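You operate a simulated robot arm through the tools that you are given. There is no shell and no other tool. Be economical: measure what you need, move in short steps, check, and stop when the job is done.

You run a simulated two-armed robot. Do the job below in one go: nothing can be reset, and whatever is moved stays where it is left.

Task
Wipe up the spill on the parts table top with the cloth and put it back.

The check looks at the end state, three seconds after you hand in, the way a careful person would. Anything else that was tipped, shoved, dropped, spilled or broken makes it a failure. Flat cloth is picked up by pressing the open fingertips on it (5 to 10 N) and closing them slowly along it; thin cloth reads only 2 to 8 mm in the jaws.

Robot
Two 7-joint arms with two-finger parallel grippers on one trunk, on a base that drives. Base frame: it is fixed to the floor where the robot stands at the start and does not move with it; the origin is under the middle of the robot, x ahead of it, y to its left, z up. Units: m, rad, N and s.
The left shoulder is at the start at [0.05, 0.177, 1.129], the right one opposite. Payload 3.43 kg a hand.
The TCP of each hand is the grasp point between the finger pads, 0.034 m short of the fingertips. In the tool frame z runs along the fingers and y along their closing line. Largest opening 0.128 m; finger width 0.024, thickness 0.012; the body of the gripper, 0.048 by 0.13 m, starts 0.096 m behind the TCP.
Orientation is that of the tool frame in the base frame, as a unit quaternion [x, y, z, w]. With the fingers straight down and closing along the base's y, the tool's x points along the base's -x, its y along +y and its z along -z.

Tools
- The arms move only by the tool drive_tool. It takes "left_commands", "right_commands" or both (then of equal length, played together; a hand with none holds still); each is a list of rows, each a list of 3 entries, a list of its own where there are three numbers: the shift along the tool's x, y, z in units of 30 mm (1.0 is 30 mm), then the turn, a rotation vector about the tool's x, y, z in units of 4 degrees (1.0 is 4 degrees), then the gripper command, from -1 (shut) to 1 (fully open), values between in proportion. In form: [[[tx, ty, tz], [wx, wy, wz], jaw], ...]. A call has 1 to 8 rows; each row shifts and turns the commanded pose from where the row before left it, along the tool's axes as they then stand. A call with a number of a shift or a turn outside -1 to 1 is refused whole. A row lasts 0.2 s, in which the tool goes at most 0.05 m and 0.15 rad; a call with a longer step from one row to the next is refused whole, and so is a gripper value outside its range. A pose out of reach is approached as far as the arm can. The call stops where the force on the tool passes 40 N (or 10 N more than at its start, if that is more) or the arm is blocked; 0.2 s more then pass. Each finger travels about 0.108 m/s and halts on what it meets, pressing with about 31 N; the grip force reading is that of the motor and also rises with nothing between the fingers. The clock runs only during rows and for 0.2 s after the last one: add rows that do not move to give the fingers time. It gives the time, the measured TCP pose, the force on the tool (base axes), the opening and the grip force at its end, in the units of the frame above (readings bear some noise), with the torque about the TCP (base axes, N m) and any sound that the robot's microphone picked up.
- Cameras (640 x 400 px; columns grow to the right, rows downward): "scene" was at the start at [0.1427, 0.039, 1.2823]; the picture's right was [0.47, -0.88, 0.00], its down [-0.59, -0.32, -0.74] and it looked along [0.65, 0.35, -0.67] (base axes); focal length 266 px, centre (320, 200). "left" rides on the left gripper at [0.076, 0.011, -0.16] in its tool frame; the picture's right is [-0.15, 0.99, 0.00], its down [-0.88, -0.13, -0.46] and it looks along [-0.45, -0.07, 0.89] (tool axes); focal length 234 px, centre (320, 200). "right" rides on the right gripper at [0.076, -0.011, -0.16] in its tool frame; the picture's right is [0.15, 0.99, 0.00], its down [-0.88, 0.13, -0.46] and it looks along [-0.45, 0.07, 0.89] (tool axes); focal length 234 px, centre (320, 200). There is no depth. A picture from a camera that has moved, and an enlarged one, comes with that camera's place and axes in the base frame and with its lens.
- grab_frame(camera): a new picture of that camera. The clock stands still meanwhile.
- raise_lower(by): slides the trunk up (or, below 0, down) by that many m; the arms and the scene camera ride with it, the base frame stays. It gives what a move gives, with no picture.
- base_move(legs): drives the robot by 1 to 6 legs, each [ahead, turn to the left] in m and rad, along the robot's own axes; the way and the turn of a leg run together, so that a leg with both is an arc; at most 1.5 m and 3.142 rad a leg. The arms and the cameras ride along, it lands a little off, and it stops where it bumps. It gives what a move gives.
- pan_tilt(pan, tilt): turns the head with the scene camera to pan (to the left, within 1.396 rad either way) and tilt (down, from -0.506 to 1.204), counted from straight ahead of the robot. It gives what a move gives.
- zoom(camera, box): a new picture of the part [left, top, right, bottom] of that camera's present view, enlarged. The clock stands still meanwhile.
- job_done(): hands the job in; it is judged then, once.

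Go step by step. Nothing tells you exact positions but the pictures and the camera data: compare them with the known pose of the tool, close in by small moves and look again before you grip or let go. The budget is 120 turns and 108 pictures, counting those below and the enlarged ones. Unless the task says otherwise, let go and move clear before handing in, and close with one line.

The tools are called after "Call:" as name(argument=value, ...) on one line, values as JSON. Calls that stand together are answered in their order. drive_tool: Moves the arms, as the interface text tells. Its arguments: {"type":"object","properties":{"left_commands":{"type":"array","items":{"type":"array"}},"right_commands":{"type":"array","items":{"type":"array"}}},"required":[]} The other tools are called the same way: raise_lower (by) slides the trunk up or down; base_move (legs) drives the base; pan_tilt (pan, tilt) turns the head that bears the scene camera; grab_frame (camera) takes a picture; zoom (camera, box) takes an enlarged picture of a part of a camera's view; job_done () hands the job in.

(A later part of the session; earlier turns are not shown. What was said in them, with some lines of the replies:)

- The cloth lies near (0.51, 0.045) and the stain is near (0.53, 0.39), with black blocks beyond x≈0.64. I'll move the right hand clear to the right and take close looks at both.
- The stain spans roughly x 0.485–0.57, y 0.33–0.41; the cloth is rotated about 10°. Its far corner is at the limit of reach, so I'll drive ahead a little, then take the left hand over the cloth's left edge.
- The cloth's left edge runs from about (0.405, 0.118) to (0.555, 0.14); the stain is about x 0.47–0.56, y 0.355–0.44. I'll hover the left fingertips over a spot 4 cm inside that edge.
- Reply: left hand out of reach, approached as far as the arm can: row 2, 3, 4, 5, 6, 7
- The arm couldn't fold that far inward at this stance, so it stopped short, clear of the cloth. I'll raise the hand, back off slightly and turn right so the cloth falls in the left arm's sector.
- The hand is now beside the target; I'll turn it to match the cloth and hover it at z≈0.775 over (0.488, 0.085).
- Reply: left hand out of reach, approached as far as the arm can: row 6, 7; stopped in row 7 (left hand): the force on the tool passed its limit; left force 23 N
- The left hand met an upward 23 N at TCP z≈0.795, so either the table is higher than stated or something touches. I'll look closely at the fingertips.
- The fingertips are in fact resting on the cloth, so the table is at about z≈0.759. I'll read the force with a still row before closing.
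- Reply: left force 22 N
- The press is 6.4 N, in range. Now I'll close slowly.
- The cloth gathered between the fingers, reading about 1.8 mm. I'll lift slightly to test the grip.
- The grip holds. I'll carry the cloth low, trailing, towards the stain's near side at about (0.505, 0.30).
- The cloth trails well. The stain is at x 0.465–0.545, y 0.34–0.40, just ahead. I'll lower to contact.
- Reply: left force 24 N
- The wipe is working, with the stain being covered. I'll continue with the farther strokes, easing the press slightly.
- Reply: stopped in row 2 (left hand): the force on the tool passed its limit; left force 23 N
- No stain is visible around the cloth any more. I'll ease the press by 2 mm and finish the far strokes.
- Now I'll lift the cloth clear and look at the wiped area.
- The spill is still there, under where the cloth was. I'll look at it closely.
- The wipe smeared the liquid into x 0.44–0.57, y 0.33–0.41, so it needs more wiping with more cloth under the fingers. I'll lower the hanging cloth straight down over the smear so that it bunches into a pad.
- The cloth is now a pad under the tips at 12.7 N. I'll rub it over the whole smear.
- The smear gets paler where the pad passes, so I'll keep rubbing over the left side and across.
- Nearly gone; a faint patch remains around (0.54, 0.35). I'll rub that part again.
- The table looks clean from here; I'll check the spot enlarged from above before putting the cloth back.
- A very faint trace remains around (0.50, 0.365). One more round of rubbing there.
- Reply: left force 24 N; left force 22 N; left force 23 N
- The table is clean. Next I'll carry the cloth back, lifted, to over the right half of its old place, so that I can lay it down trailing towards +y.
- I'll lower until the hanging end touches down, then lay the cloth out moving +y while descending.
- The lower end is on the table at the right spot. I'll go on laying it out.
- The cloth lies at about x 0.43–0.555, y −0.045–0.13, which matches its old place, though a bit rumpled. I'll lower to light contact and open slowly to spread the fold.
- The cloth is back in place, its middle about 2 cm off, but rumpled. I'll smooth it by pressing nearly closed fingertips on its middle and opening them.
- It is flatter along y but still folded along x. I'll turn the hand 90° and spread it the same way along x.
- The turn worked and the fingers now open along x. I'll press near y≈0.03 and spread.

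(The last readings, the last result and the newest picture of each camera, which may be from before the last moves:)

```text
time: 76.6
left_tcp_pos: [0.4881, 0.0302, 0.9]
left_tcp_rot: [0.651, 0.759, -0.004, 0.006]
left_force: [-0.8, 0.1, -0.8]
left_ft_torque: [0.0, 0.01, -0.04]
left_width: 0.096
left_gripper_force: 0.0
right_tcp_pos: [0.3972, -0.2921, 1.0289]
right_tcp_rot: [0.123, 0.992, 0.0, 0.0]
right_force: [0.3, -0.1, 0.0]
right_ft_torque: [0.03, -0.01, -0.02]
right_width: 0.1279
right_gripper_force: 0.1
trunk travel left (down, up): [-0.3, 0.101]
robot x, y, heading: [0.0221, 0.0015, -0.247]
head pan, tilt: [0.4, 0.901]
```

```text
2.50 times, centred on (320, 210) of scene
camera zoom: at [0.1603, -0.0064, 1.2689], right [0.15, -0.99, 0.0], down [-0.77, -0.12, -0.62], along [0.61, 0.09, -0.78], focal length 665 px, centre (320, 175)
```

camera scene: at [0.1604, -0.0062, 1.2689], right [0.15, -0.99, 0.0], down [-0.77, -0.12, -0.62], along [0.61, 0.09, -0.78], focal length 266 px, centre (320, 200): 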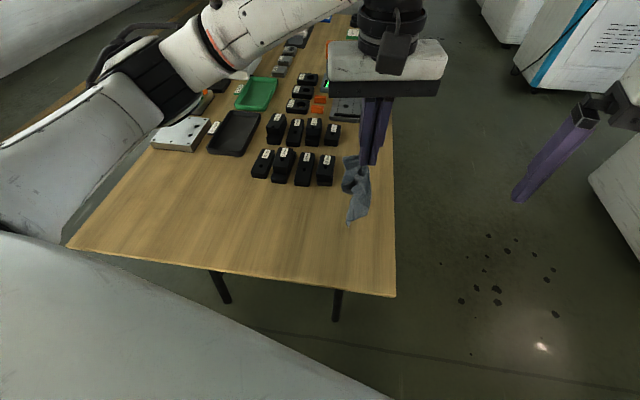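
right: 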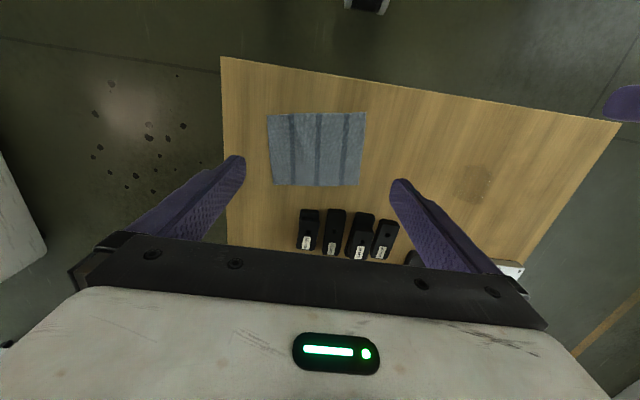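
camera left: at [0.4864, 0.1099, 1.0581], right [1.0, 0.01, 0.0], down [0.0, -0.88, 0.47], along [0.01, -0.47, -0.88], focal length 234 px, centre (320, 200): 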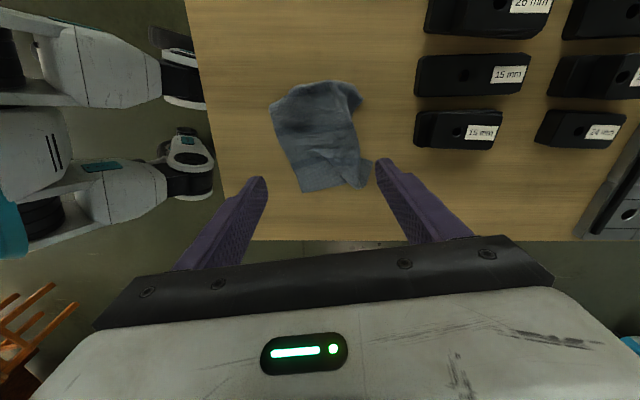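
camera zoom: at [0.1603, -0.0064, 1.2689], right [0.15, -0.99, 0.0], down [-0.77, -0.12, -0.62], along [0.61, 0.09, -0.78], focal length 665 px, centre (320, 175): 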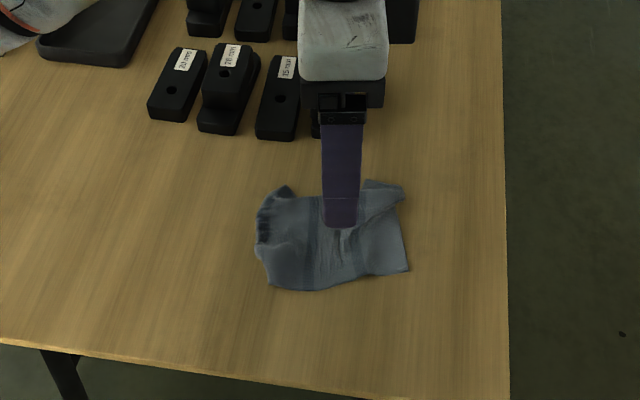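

Much flatter. One more spread at the left end (y≈0.085).

Call:
drive_tool(left_commands=[[[0.9, 0.0, 0], [0, 0, 0], -0.3], [[0.9, 0.0, 0], [0, 0, 0], -0.8], [[0, 0, 0.9], [0, 0, 0], -0.8], [[0, 0, 0.9], [0, 0, 0], -0.8], [[0, 0, 0.9], [0, 0, 0], -0.8], [[0, 0, 0.65], [0, 0, 0], -0.8], [[0, 0, 0.15], [0, 0, 0], -0.8]])

Call:
drive_tool(left_commands=[[[0, 0, 0.03], [0, 0, 0], -0.8], [[0, 0, 0], [0, 0, 0], -0.6], [[0, 0, 0], [0, 0, 0], -0.4], [[0, 0, 0], [0, 0, 0], -0.2], [[0, 0, 0], [0, 0, 0], 0], [[0, 0, 0], [0, 0, 0], 0.3], [[0, 0, 0], [0, 0, 0], 0.6], [[0, 0, 0], [0, 0, 0], 0.6]])

Call:
drive_tool(left_commands=[[[0, 0, -0.5], [0, 0, 0], 0.6], [[0, 0, -1], [0, 0, 0], 0.6], [[0, 0, -1], [0, 0, 0], 0.6], [[1, 0, -1], [0, 0, 0], 0.6], [[1, 0, -1], [0, 0, 0], 0.6], [[1, 0, 0], [0, 0, 0], 0.6], [[1, 0, 0], [0, 0, 0], 0.6], [[1, 0, 0], [0, 0, 0], 0.6]])

Call:
grab_frame(camera="left")

Call:
grab_frame(camera="scene")

Call:
zoom(camera="scene", box=[220, 130, 420, 290])

```text
time: 78.2
left_tcp_pos: [0.4798, 0.0838, 0.7961]
left_tcp_rot: [0.651, 0.759, -0.003, 0.009]
left_force: [-0.7, 3.2, 16.3]
left_ft_torque: [0.09, 0.28, -0.04]
left_width: 0.0131
left_gripper_force: 0.0
right_tcp_pos: [0.3974, -0.2929, 1.0304]
right_tcp_rot: [0.122, 0.992, 0.001, 0.001]
right_force: [0.5, -0.3, -0.5]
right_ft_torque: [-0.01, -0.02, 0.01]
right_width: 0.128
right_gripper_force: 0.1
trunk travel left (down, up): [-0.3, 0.101]
robot x, y, heading: [0.0167, -0.002, -0.245]
head pan, tilt: [0.4, 0.901]
```

```text
time: 80.0
left_tcp_pos: [0.4802, 0.0826, 0.7968]
left_tcp_rot: [0.65, 0.76, -0.004, 0.01]
left_force: [10.5, 0.7, 28.8]
left_ft_torque: [-0.09, 1.12, 0.0]
left_width: 0.096
left_gripper_force: 0.0
right_tcp_pos: [0.3968, -0.2943, 1.0293]
right_tcp_rot: [0.122, 0.993, 0.0, 0.001]
right_force: [-0.3, 0.3, 0.9]
right_ft_torque: [0.02, -0.02, -0.02]
right_width: 0.1281
right_gripper_force: 0.1
trunk travel left (down, up): [-0.3, 0.101]
robot x, y, heading: [0.019, 0.0033, -0.248]
head pan, tilt: [0.4, 0.901]
```

```text
time: 81.8
left_tcp_pos: [0.4571, 0.2339, 0.9244]
left_tcp_rot: [0.652, 0.758, -0.004, 0.008]
left_force: [0.3, -0.5, -0.2]
left_ft_torque: [0.0, 0.01, 0.01]
left_width: 0.1023
left_gripper_force: 0.2
right_tcp_pos: [0.398, -0.2923, 1.0292]
right_tcp_rot: [0.122, 0.993, -0.001, 0.001]
right_force: [0.4, -0.7, 0.8]
right_ft_torque: [0.04, -0.02, 0.0]
right_width: 0.1281
right_gripper_force: 0.1
trunk travel left (down, up): [-0.3, 0.101]
robot x, y, heading: [0.0186, 0.0016, -0.247]
head pan, tilt: [0.4, 0.901]
```

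```text
55 pictures are left
camera left: at [0.4566, 0.3142, 1.083], right [1.0, 0.01, 0.01], down [0.0, -0.88, 0.47], along [0.01, -0.47, -0.88], focal length 234 px, centre (320, 200)
```

left: 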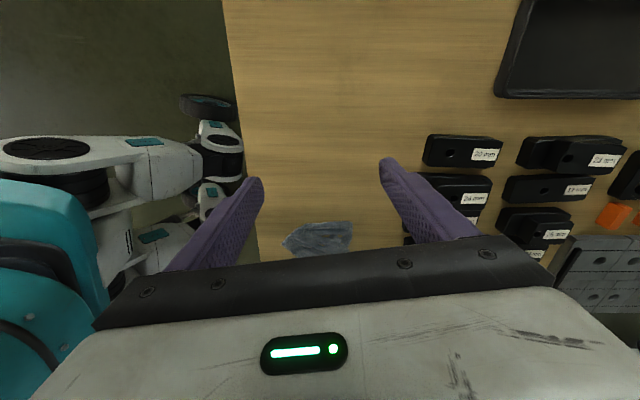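

```text
54 pictures are left
camera scene: at [0.1602, -0.0061, 1.269], right [0.15, -0.99, 0.0], down [-0.77, -0.12, -0.62], along [0.61, 0.09, -0.78], focal length 266 px, centre (320, 200)
```

scene: 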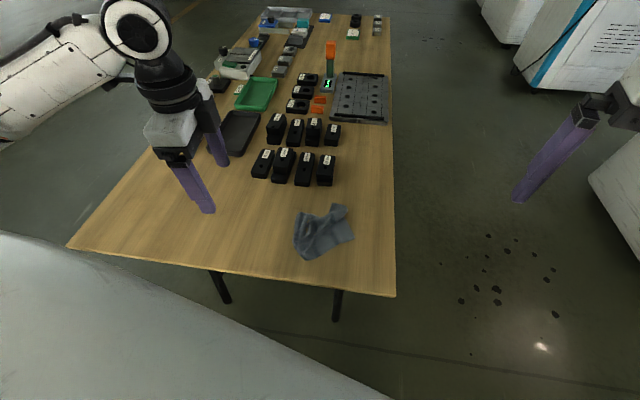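

```text
2.50 times, centred on (320, 210) of scene
camera zoom: at [0.1602, -0.0061, 1.269], right [0.15, -0.99, 0.0], down [-0.77, -0.12, -0.62], along [0.61, 0.09, -0.78], focal length 665 px, centre (320, 175)
```

zoom: 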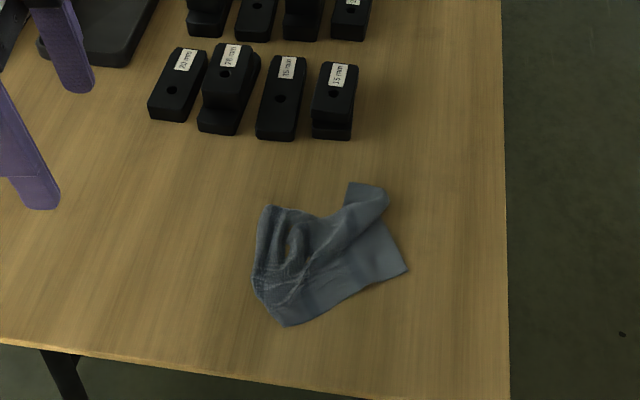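

That last press was too hard and rumpled it again, though it's still in place. I'll repeat the gentler middle spread that worked.

Call:
drive_tool(left_commands=[[[-0.88, 0, 0], [0, 0, 0], 0.3], [[-0.88, 0, 0], [0, 0, 0], -0.2], [[-0.88, 0, 0], [0, 0, 0], -0.8], [[-0.88, 0, 0], [0, 0, 0], -0.8], [[-0.88, 0, 0], [0, 0, 0], -0.8], [[-0.88, 0, 0], [0, 0, 0], -0.8], [[-0.88, 0, 0], [0, 0, 0], -0.8], [[-0.88, 0, 0], [0, 0, 0], -0.8]])

Call:
drive_tool(left_commands=[[[0, 0, 1], [0, 0, 0], -0.8], [[0, 0, 1], [0, 0, 0], -0.8], [[0, 0, 1], [0, 0, 0], -0.8], [[0, 0, 0.9], [0, 0, 0], -0.8], [[0, 0, 0.28], [0, 0, 0], -0.8]])

Call:
grab_frame(camera="left")

```text
time: 83.6
left_tcp_pos: [0.4891, 0.0253, 0.9282]
left_tcp_rot: [0.65, 0.76, -0.005, 0.007]
left_force: [-0.5, 1.0, 0.2]
left_ft_torque: [-0.04, 0.04, -0.02]
left_width: 0.0127
left_gripper_force: 0.1
right_tcp_pos: [0.3976, -0.2926, 1.0287]
right_tcp_rot: [0.123, 0.992, 0.001, 0.0]
right_force: [0.1, -0.4, 0.4]
right_ft_torque: [-0.02, 0.01, 0.02]
right_width: 0.1281
right_gripper_force: 0.1
trunk travel left (down, up): [-0.3, 0.101]
robot x, y, heading: [0.0188, 0.0001, -0.248]
head pan, tilt: [0.4, 0.901]
```

```text
time: 84.8
left_tcp_pos: [0.4894, 0.0232, 0.8036]
left_tcp_rot: [0.651, 0.759, -0.005, 0.006]
left_force: [-0.7, -0.3, 0.5]
left_ft_torque: [-0.02, 0.03, 0.02]
left_width: 0.013
left_gripper_force: 0.1
right_tcp_pos: [0.3972, -0.2932, 1.0281]
right_tcp_rot: [0.123, 0.992, 0.0, 0.0]
right_force: [0.2, 0.0, 0.3]
right_ft_torque: [0.0, 0.0, -0.01]
right_width: 0.1281
right_gripper_force: 0.0
trunk travel left (down, up): [-0.3, 0.101]
robot x, y, heading: [0.0176, 0.0013, -0.249]
head pan, tilt: [0.4, 0.901]
```

```text
52 pictures are left
camera left: at [0.4891, 0.1033, 0.9617], right [1.0, 0.01, 0.01], down [0.0, -0.88, 0.47], along [0.01, -0.47, -0.88], focal length 234 px, centre (320, 200)
```

left: 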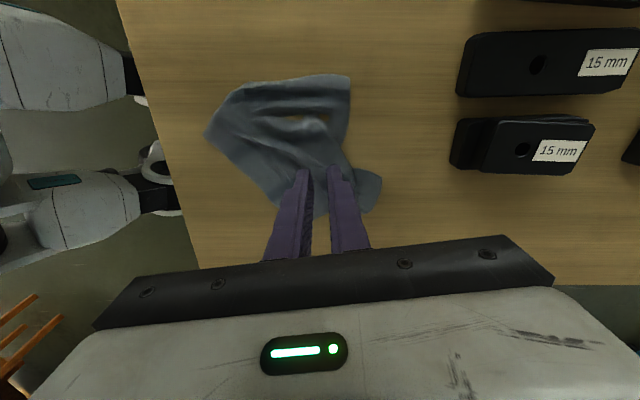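

Call:
drive_tool(left_commands=[[[0, 0, 0.25], [0, 0, 0], -0.8], [[0, 0, 0], [0, 0, 0], -0.6], [[0, 0, 0], [0, 0, 0], -0.4], [[0, 0, 0], [0, 0, 0], -0.2], [[0, 0, 0], [0, 0, 0], 0], [[0, 0, 0], [0, 0, 0], 0.2], [[0, 0, 0], [0, 0, 0], 0.2], [[0, 0, -0.8], [0, 0, 0], 0.2]])

Call:
drive_tool(left_commands=[[[0, 0, -1], [0, 0, 0], 0.2], [[0, 0, -1], [0, 0, 0], 0.2], [[0, 0, -1], [0, 0, 0], 0.2]])

Call:
grab_frame(camera="left")

Call:
zoom(camera="scene", box=[220, 130, 420, 290])

```text
time: 86.6
left_tcp_pos: [0.489, 0.0246, 0.8199]
left_tcp_rot: [0.651, 0.759, -0.004, 0.007]
left_force: [0.0, -0.2, -0.3]
left_ft_torque: [-0.03, -0.01, 0.05]
left_width: 0.0766
left_gripper_force: 0.1
right_tcp_pos: [0.3989, -0.2938, 1.0285]
right_tcp_rot: [0.123, 0.992, 0.0, 0.0]
right_force: [-0.4, -0.3, 0.5]
right_ft_torque: [0.0, -0.02, -0.01]
right_width: 0.1282
right_gripper_force: 0.0
trunk travel left (down, up): [-0.3, 0.101]
robot x, y, heading: [0.0206, 0.0015, -0.246]
head pan, tilt: [0.4, 0.901]
```

```text
time: 87.4
left_tcp_pos: [0.4889, 0.0253, 0.9102]
left_tcp_rot: [0.65, 0.76, -0.004, 0.006]
left_force: [-0.2, 0.3, 0.5]
left_ft_torque: [-0.02, -0.02, -0.01]
left_width: 0.0769
left_gripper_force: 0.1
right_tcp_pos: [0.3984, -0.2936, 1.0288]
right_tcp_rot: [0.122, 0.992, 0.001, -0.001]
right_force: [0.8, -0.8, -0.5]
right_ft_torque: [0.0, -0.01, -0.03]
right_width: 0.128
right_gripper_force: 0.2
trunk travel left (down, up): [-0.3, 0.101]
robot x, y, heading: [0.0169, -0.0031, -0.243]
head pan, tilt: [0.4, 0.901]
```

```text
51 pictures are left
camera left: at [0.4886, 0.1041, 1.0683], right [1.0, 0.01, 0.0], down [0.0, -0.88, 0.47], along [0.01, -0.47, -0.88], focal length 234 px, centre (320, 200)
```

left: 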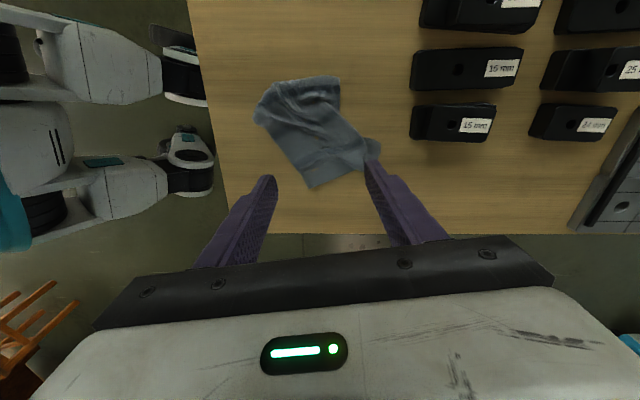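

```text
2.50 times, centred on (320, 210) of scene
camera zoom: at [0.1603, -0.0063, 1.2689], right [0.15, -0.99, 0.0], down [-0.77, -0.12, -0.62], along [0.61, 0.09, -0.78], focal length 665 px, centre (320, 175)
```

zoom: 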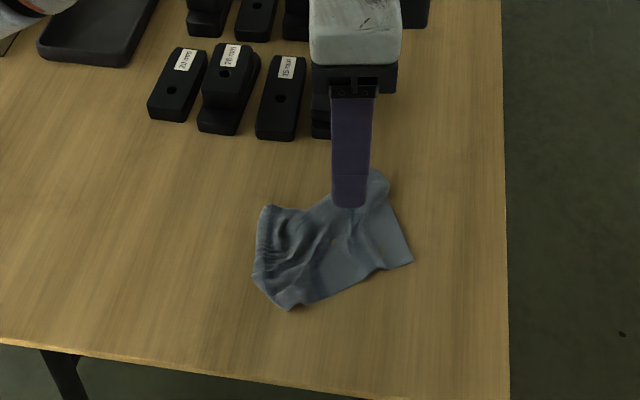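

The light press works. One more light spread at the bunched left end.

Call:
drive_tool(left_commands=[[[0.95, -0.19, 0], [0, 0, 0], -0.4], [[0.95, -0.19, 0], [0, 0, 0], -0.8], [[0, 0, 1], [0, 0, 0], -0.8], [[0, 0, 1], [0, 0, 0], -0.8], [[0, 0, 1], [0, 0, 0], -0.8], [[0, 0, 0.6], [0, 0, 0], -0.8], [[0, 0, 0], [0, 0, 0], -0.8]])

```text
time: 89.0
left_tcp_pos: [0.4721, 0.0779, 0.7997]
left_tcp_rot: [0.651, 0.759, -0.005, 0.006]
left_force: [0.0, 0.4, -0.5]
left_ft_torque: [0.02, 0.03, 0.02]
left_width: 0.0127
left_gripper_force: 0.1
right_tcp_pos: [0.3972, -0.2939, 1.0294]
right_tcp_rot: [0.123, 0.992, 0.0, 0.0]
right_force: [-0.5, -0.5, 0.0]
right_ft_torque: [0.01, -0.01, -0.03]
right_width: 0.1281
right_gripper_force: 0.0
trunk travel left (down, up): [-0.3, 0.101]
robot x, y, heading: [0.0229, -0.0029, -0.25]
head pan, tilt: [0.4, 0.901]
```

Call:
drive_tool(left_commands=[[[0, 0, 0.1], [0, 0, 0], -0.8], [[0, 0, 0], [0, 0, 0], -0.6], [[0, 0, 0], [0, 0, 0], -0.4], [[0, 0, 0], [0, 0, 0], -0.2], [[0, 0, 0], [0, 0, 0], 0], [[0, 0, 0], [0, 0, 0], 0.3], [[0, 0, 0], [0, 0, 0], 0.3], [[0, 0, -0.8], [0, 0, 0], 0.3]])

Call:
drive_tool(left_commands=[[[0, 0, -1], [0, 0, 0], 0.3], [[0, 0, -1], [0, 0, 0], 0.3], [[0.5, 0, -1], [0, 0, 0], 0.3], [[1, 0, -1], [0, 0, 0], 0.3], [[1, 0, 0], [0, 0, 0], 0.3], [[1, 0, 0], [0, 0, 0], 0.3], [[1, 0, 0], [0, 0, 0], 0.3], [[1, 0, 0], [0, 0, 0], 0.3]])

Call:
zoom(camera="scene", box=[220, 130, 420, 290])

Call:
grab_frame(camera="scene")

```text
time: 90.8
left_tcp_pos: [0.4697, 0.0783, 0.8204]
left_tcp_rot: [0.651, 0.759, -0.005, 0.007]
left_force: [-0.2, 0.6, 0.0]
left_ft_torque: [0.0, -0.02, -0.02]
left_width: 0.0831
left_gripper_force: 0.1
right_tcp_pos: [0.398, -0.2943, 1.0293]
right_tcp_rot: [0.122, 0.992, 0.001, 0.0]
right_force: [-0.5, 1.0, 0.0]
right_ft_torque: [-0.01, 0.01, 0.0]
right_width: 0.128
right_gripper_force: 0.0
trunk travel left (down, up): [-0.3, 0.101]
robot x, y, heading: [0.015, 0.0017, -0.248]
head pan, tilt: [0.4, 0.901]
```

```text
time: 92.6
left_tcp_pos: [0.4427, 0.242, 0.9388]
left_tcp_rot: [0.652, 0.758, -0.003, 0.007]
left_force: [-0.4, -0.5, -0.9]
left_ft_torque: [-0.02, 0.02, -0.02]
left_width: 0.0831
left_gripper_force: 0.0
right_tcp_pos: [0.3982, -0.2931, 1.03]
right_tcp_rot: [0.123, 0.992, 0.0, 0.001]
right_force: [0.1, 0.6, -1.0]
right_ft_torque: [-0.03, -0.03, -0.01]
right_width: 0.1283
right_gripper_force: 0.1
trunk travel left (down, up): [-0.3, 0.101]
robot x, y, heading: [0.0204, 0.0013, -0.244]
head pan, tilt: [0.4, 0.901]
```

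```text
2.50 times, centred on (320, 210) of scene
camera zoom: at [0.1601, -0.0061, 1.269], right [0.15, -0.99, 0.0], down [-0.77, -0.12, -0.62], along [0.61, 0.09, -0.78], focal length 665 px, centre (320, 175)
```

zoom: 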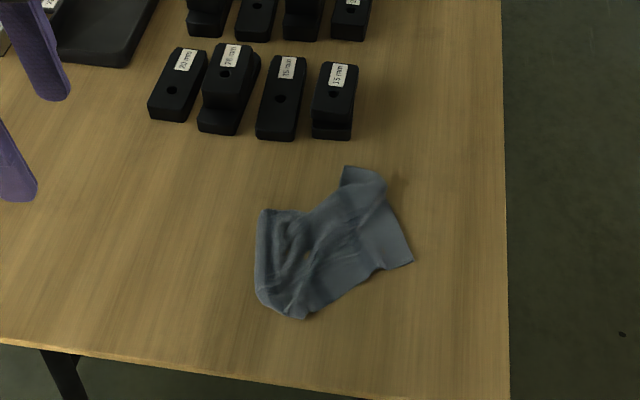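

```text
48 pictures are left
camera scene: at [0.1601, -0.0061, 1.269], right [0.15, -0.99, 0.0], down [-0.77, -0.12, -0.62], along [0.61, 0.09, -0.78], focal length 266 px, centre (320, 200)
```

scene: 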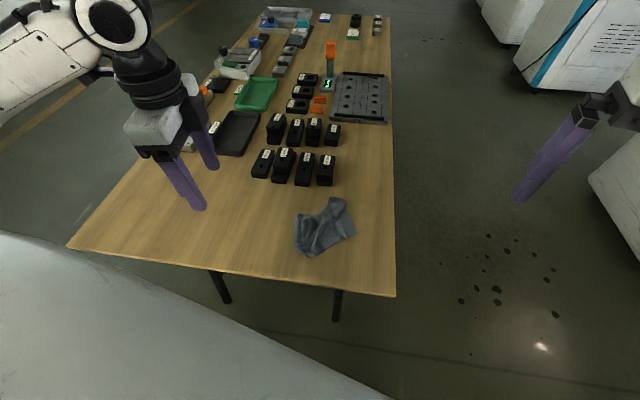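

The spill area is clean, and the cloth is back on its spot (middle about (0.48, 0.03)). Nothing else has moved, and both hands are empty and clear, so I'm handing in.

Call:
job_done()

```text
The job is handed in.
```

I wiped up the spill and put the cloth back within about 2 cm of its old spot, a little rumpled rather than flat; nothing else was moved.
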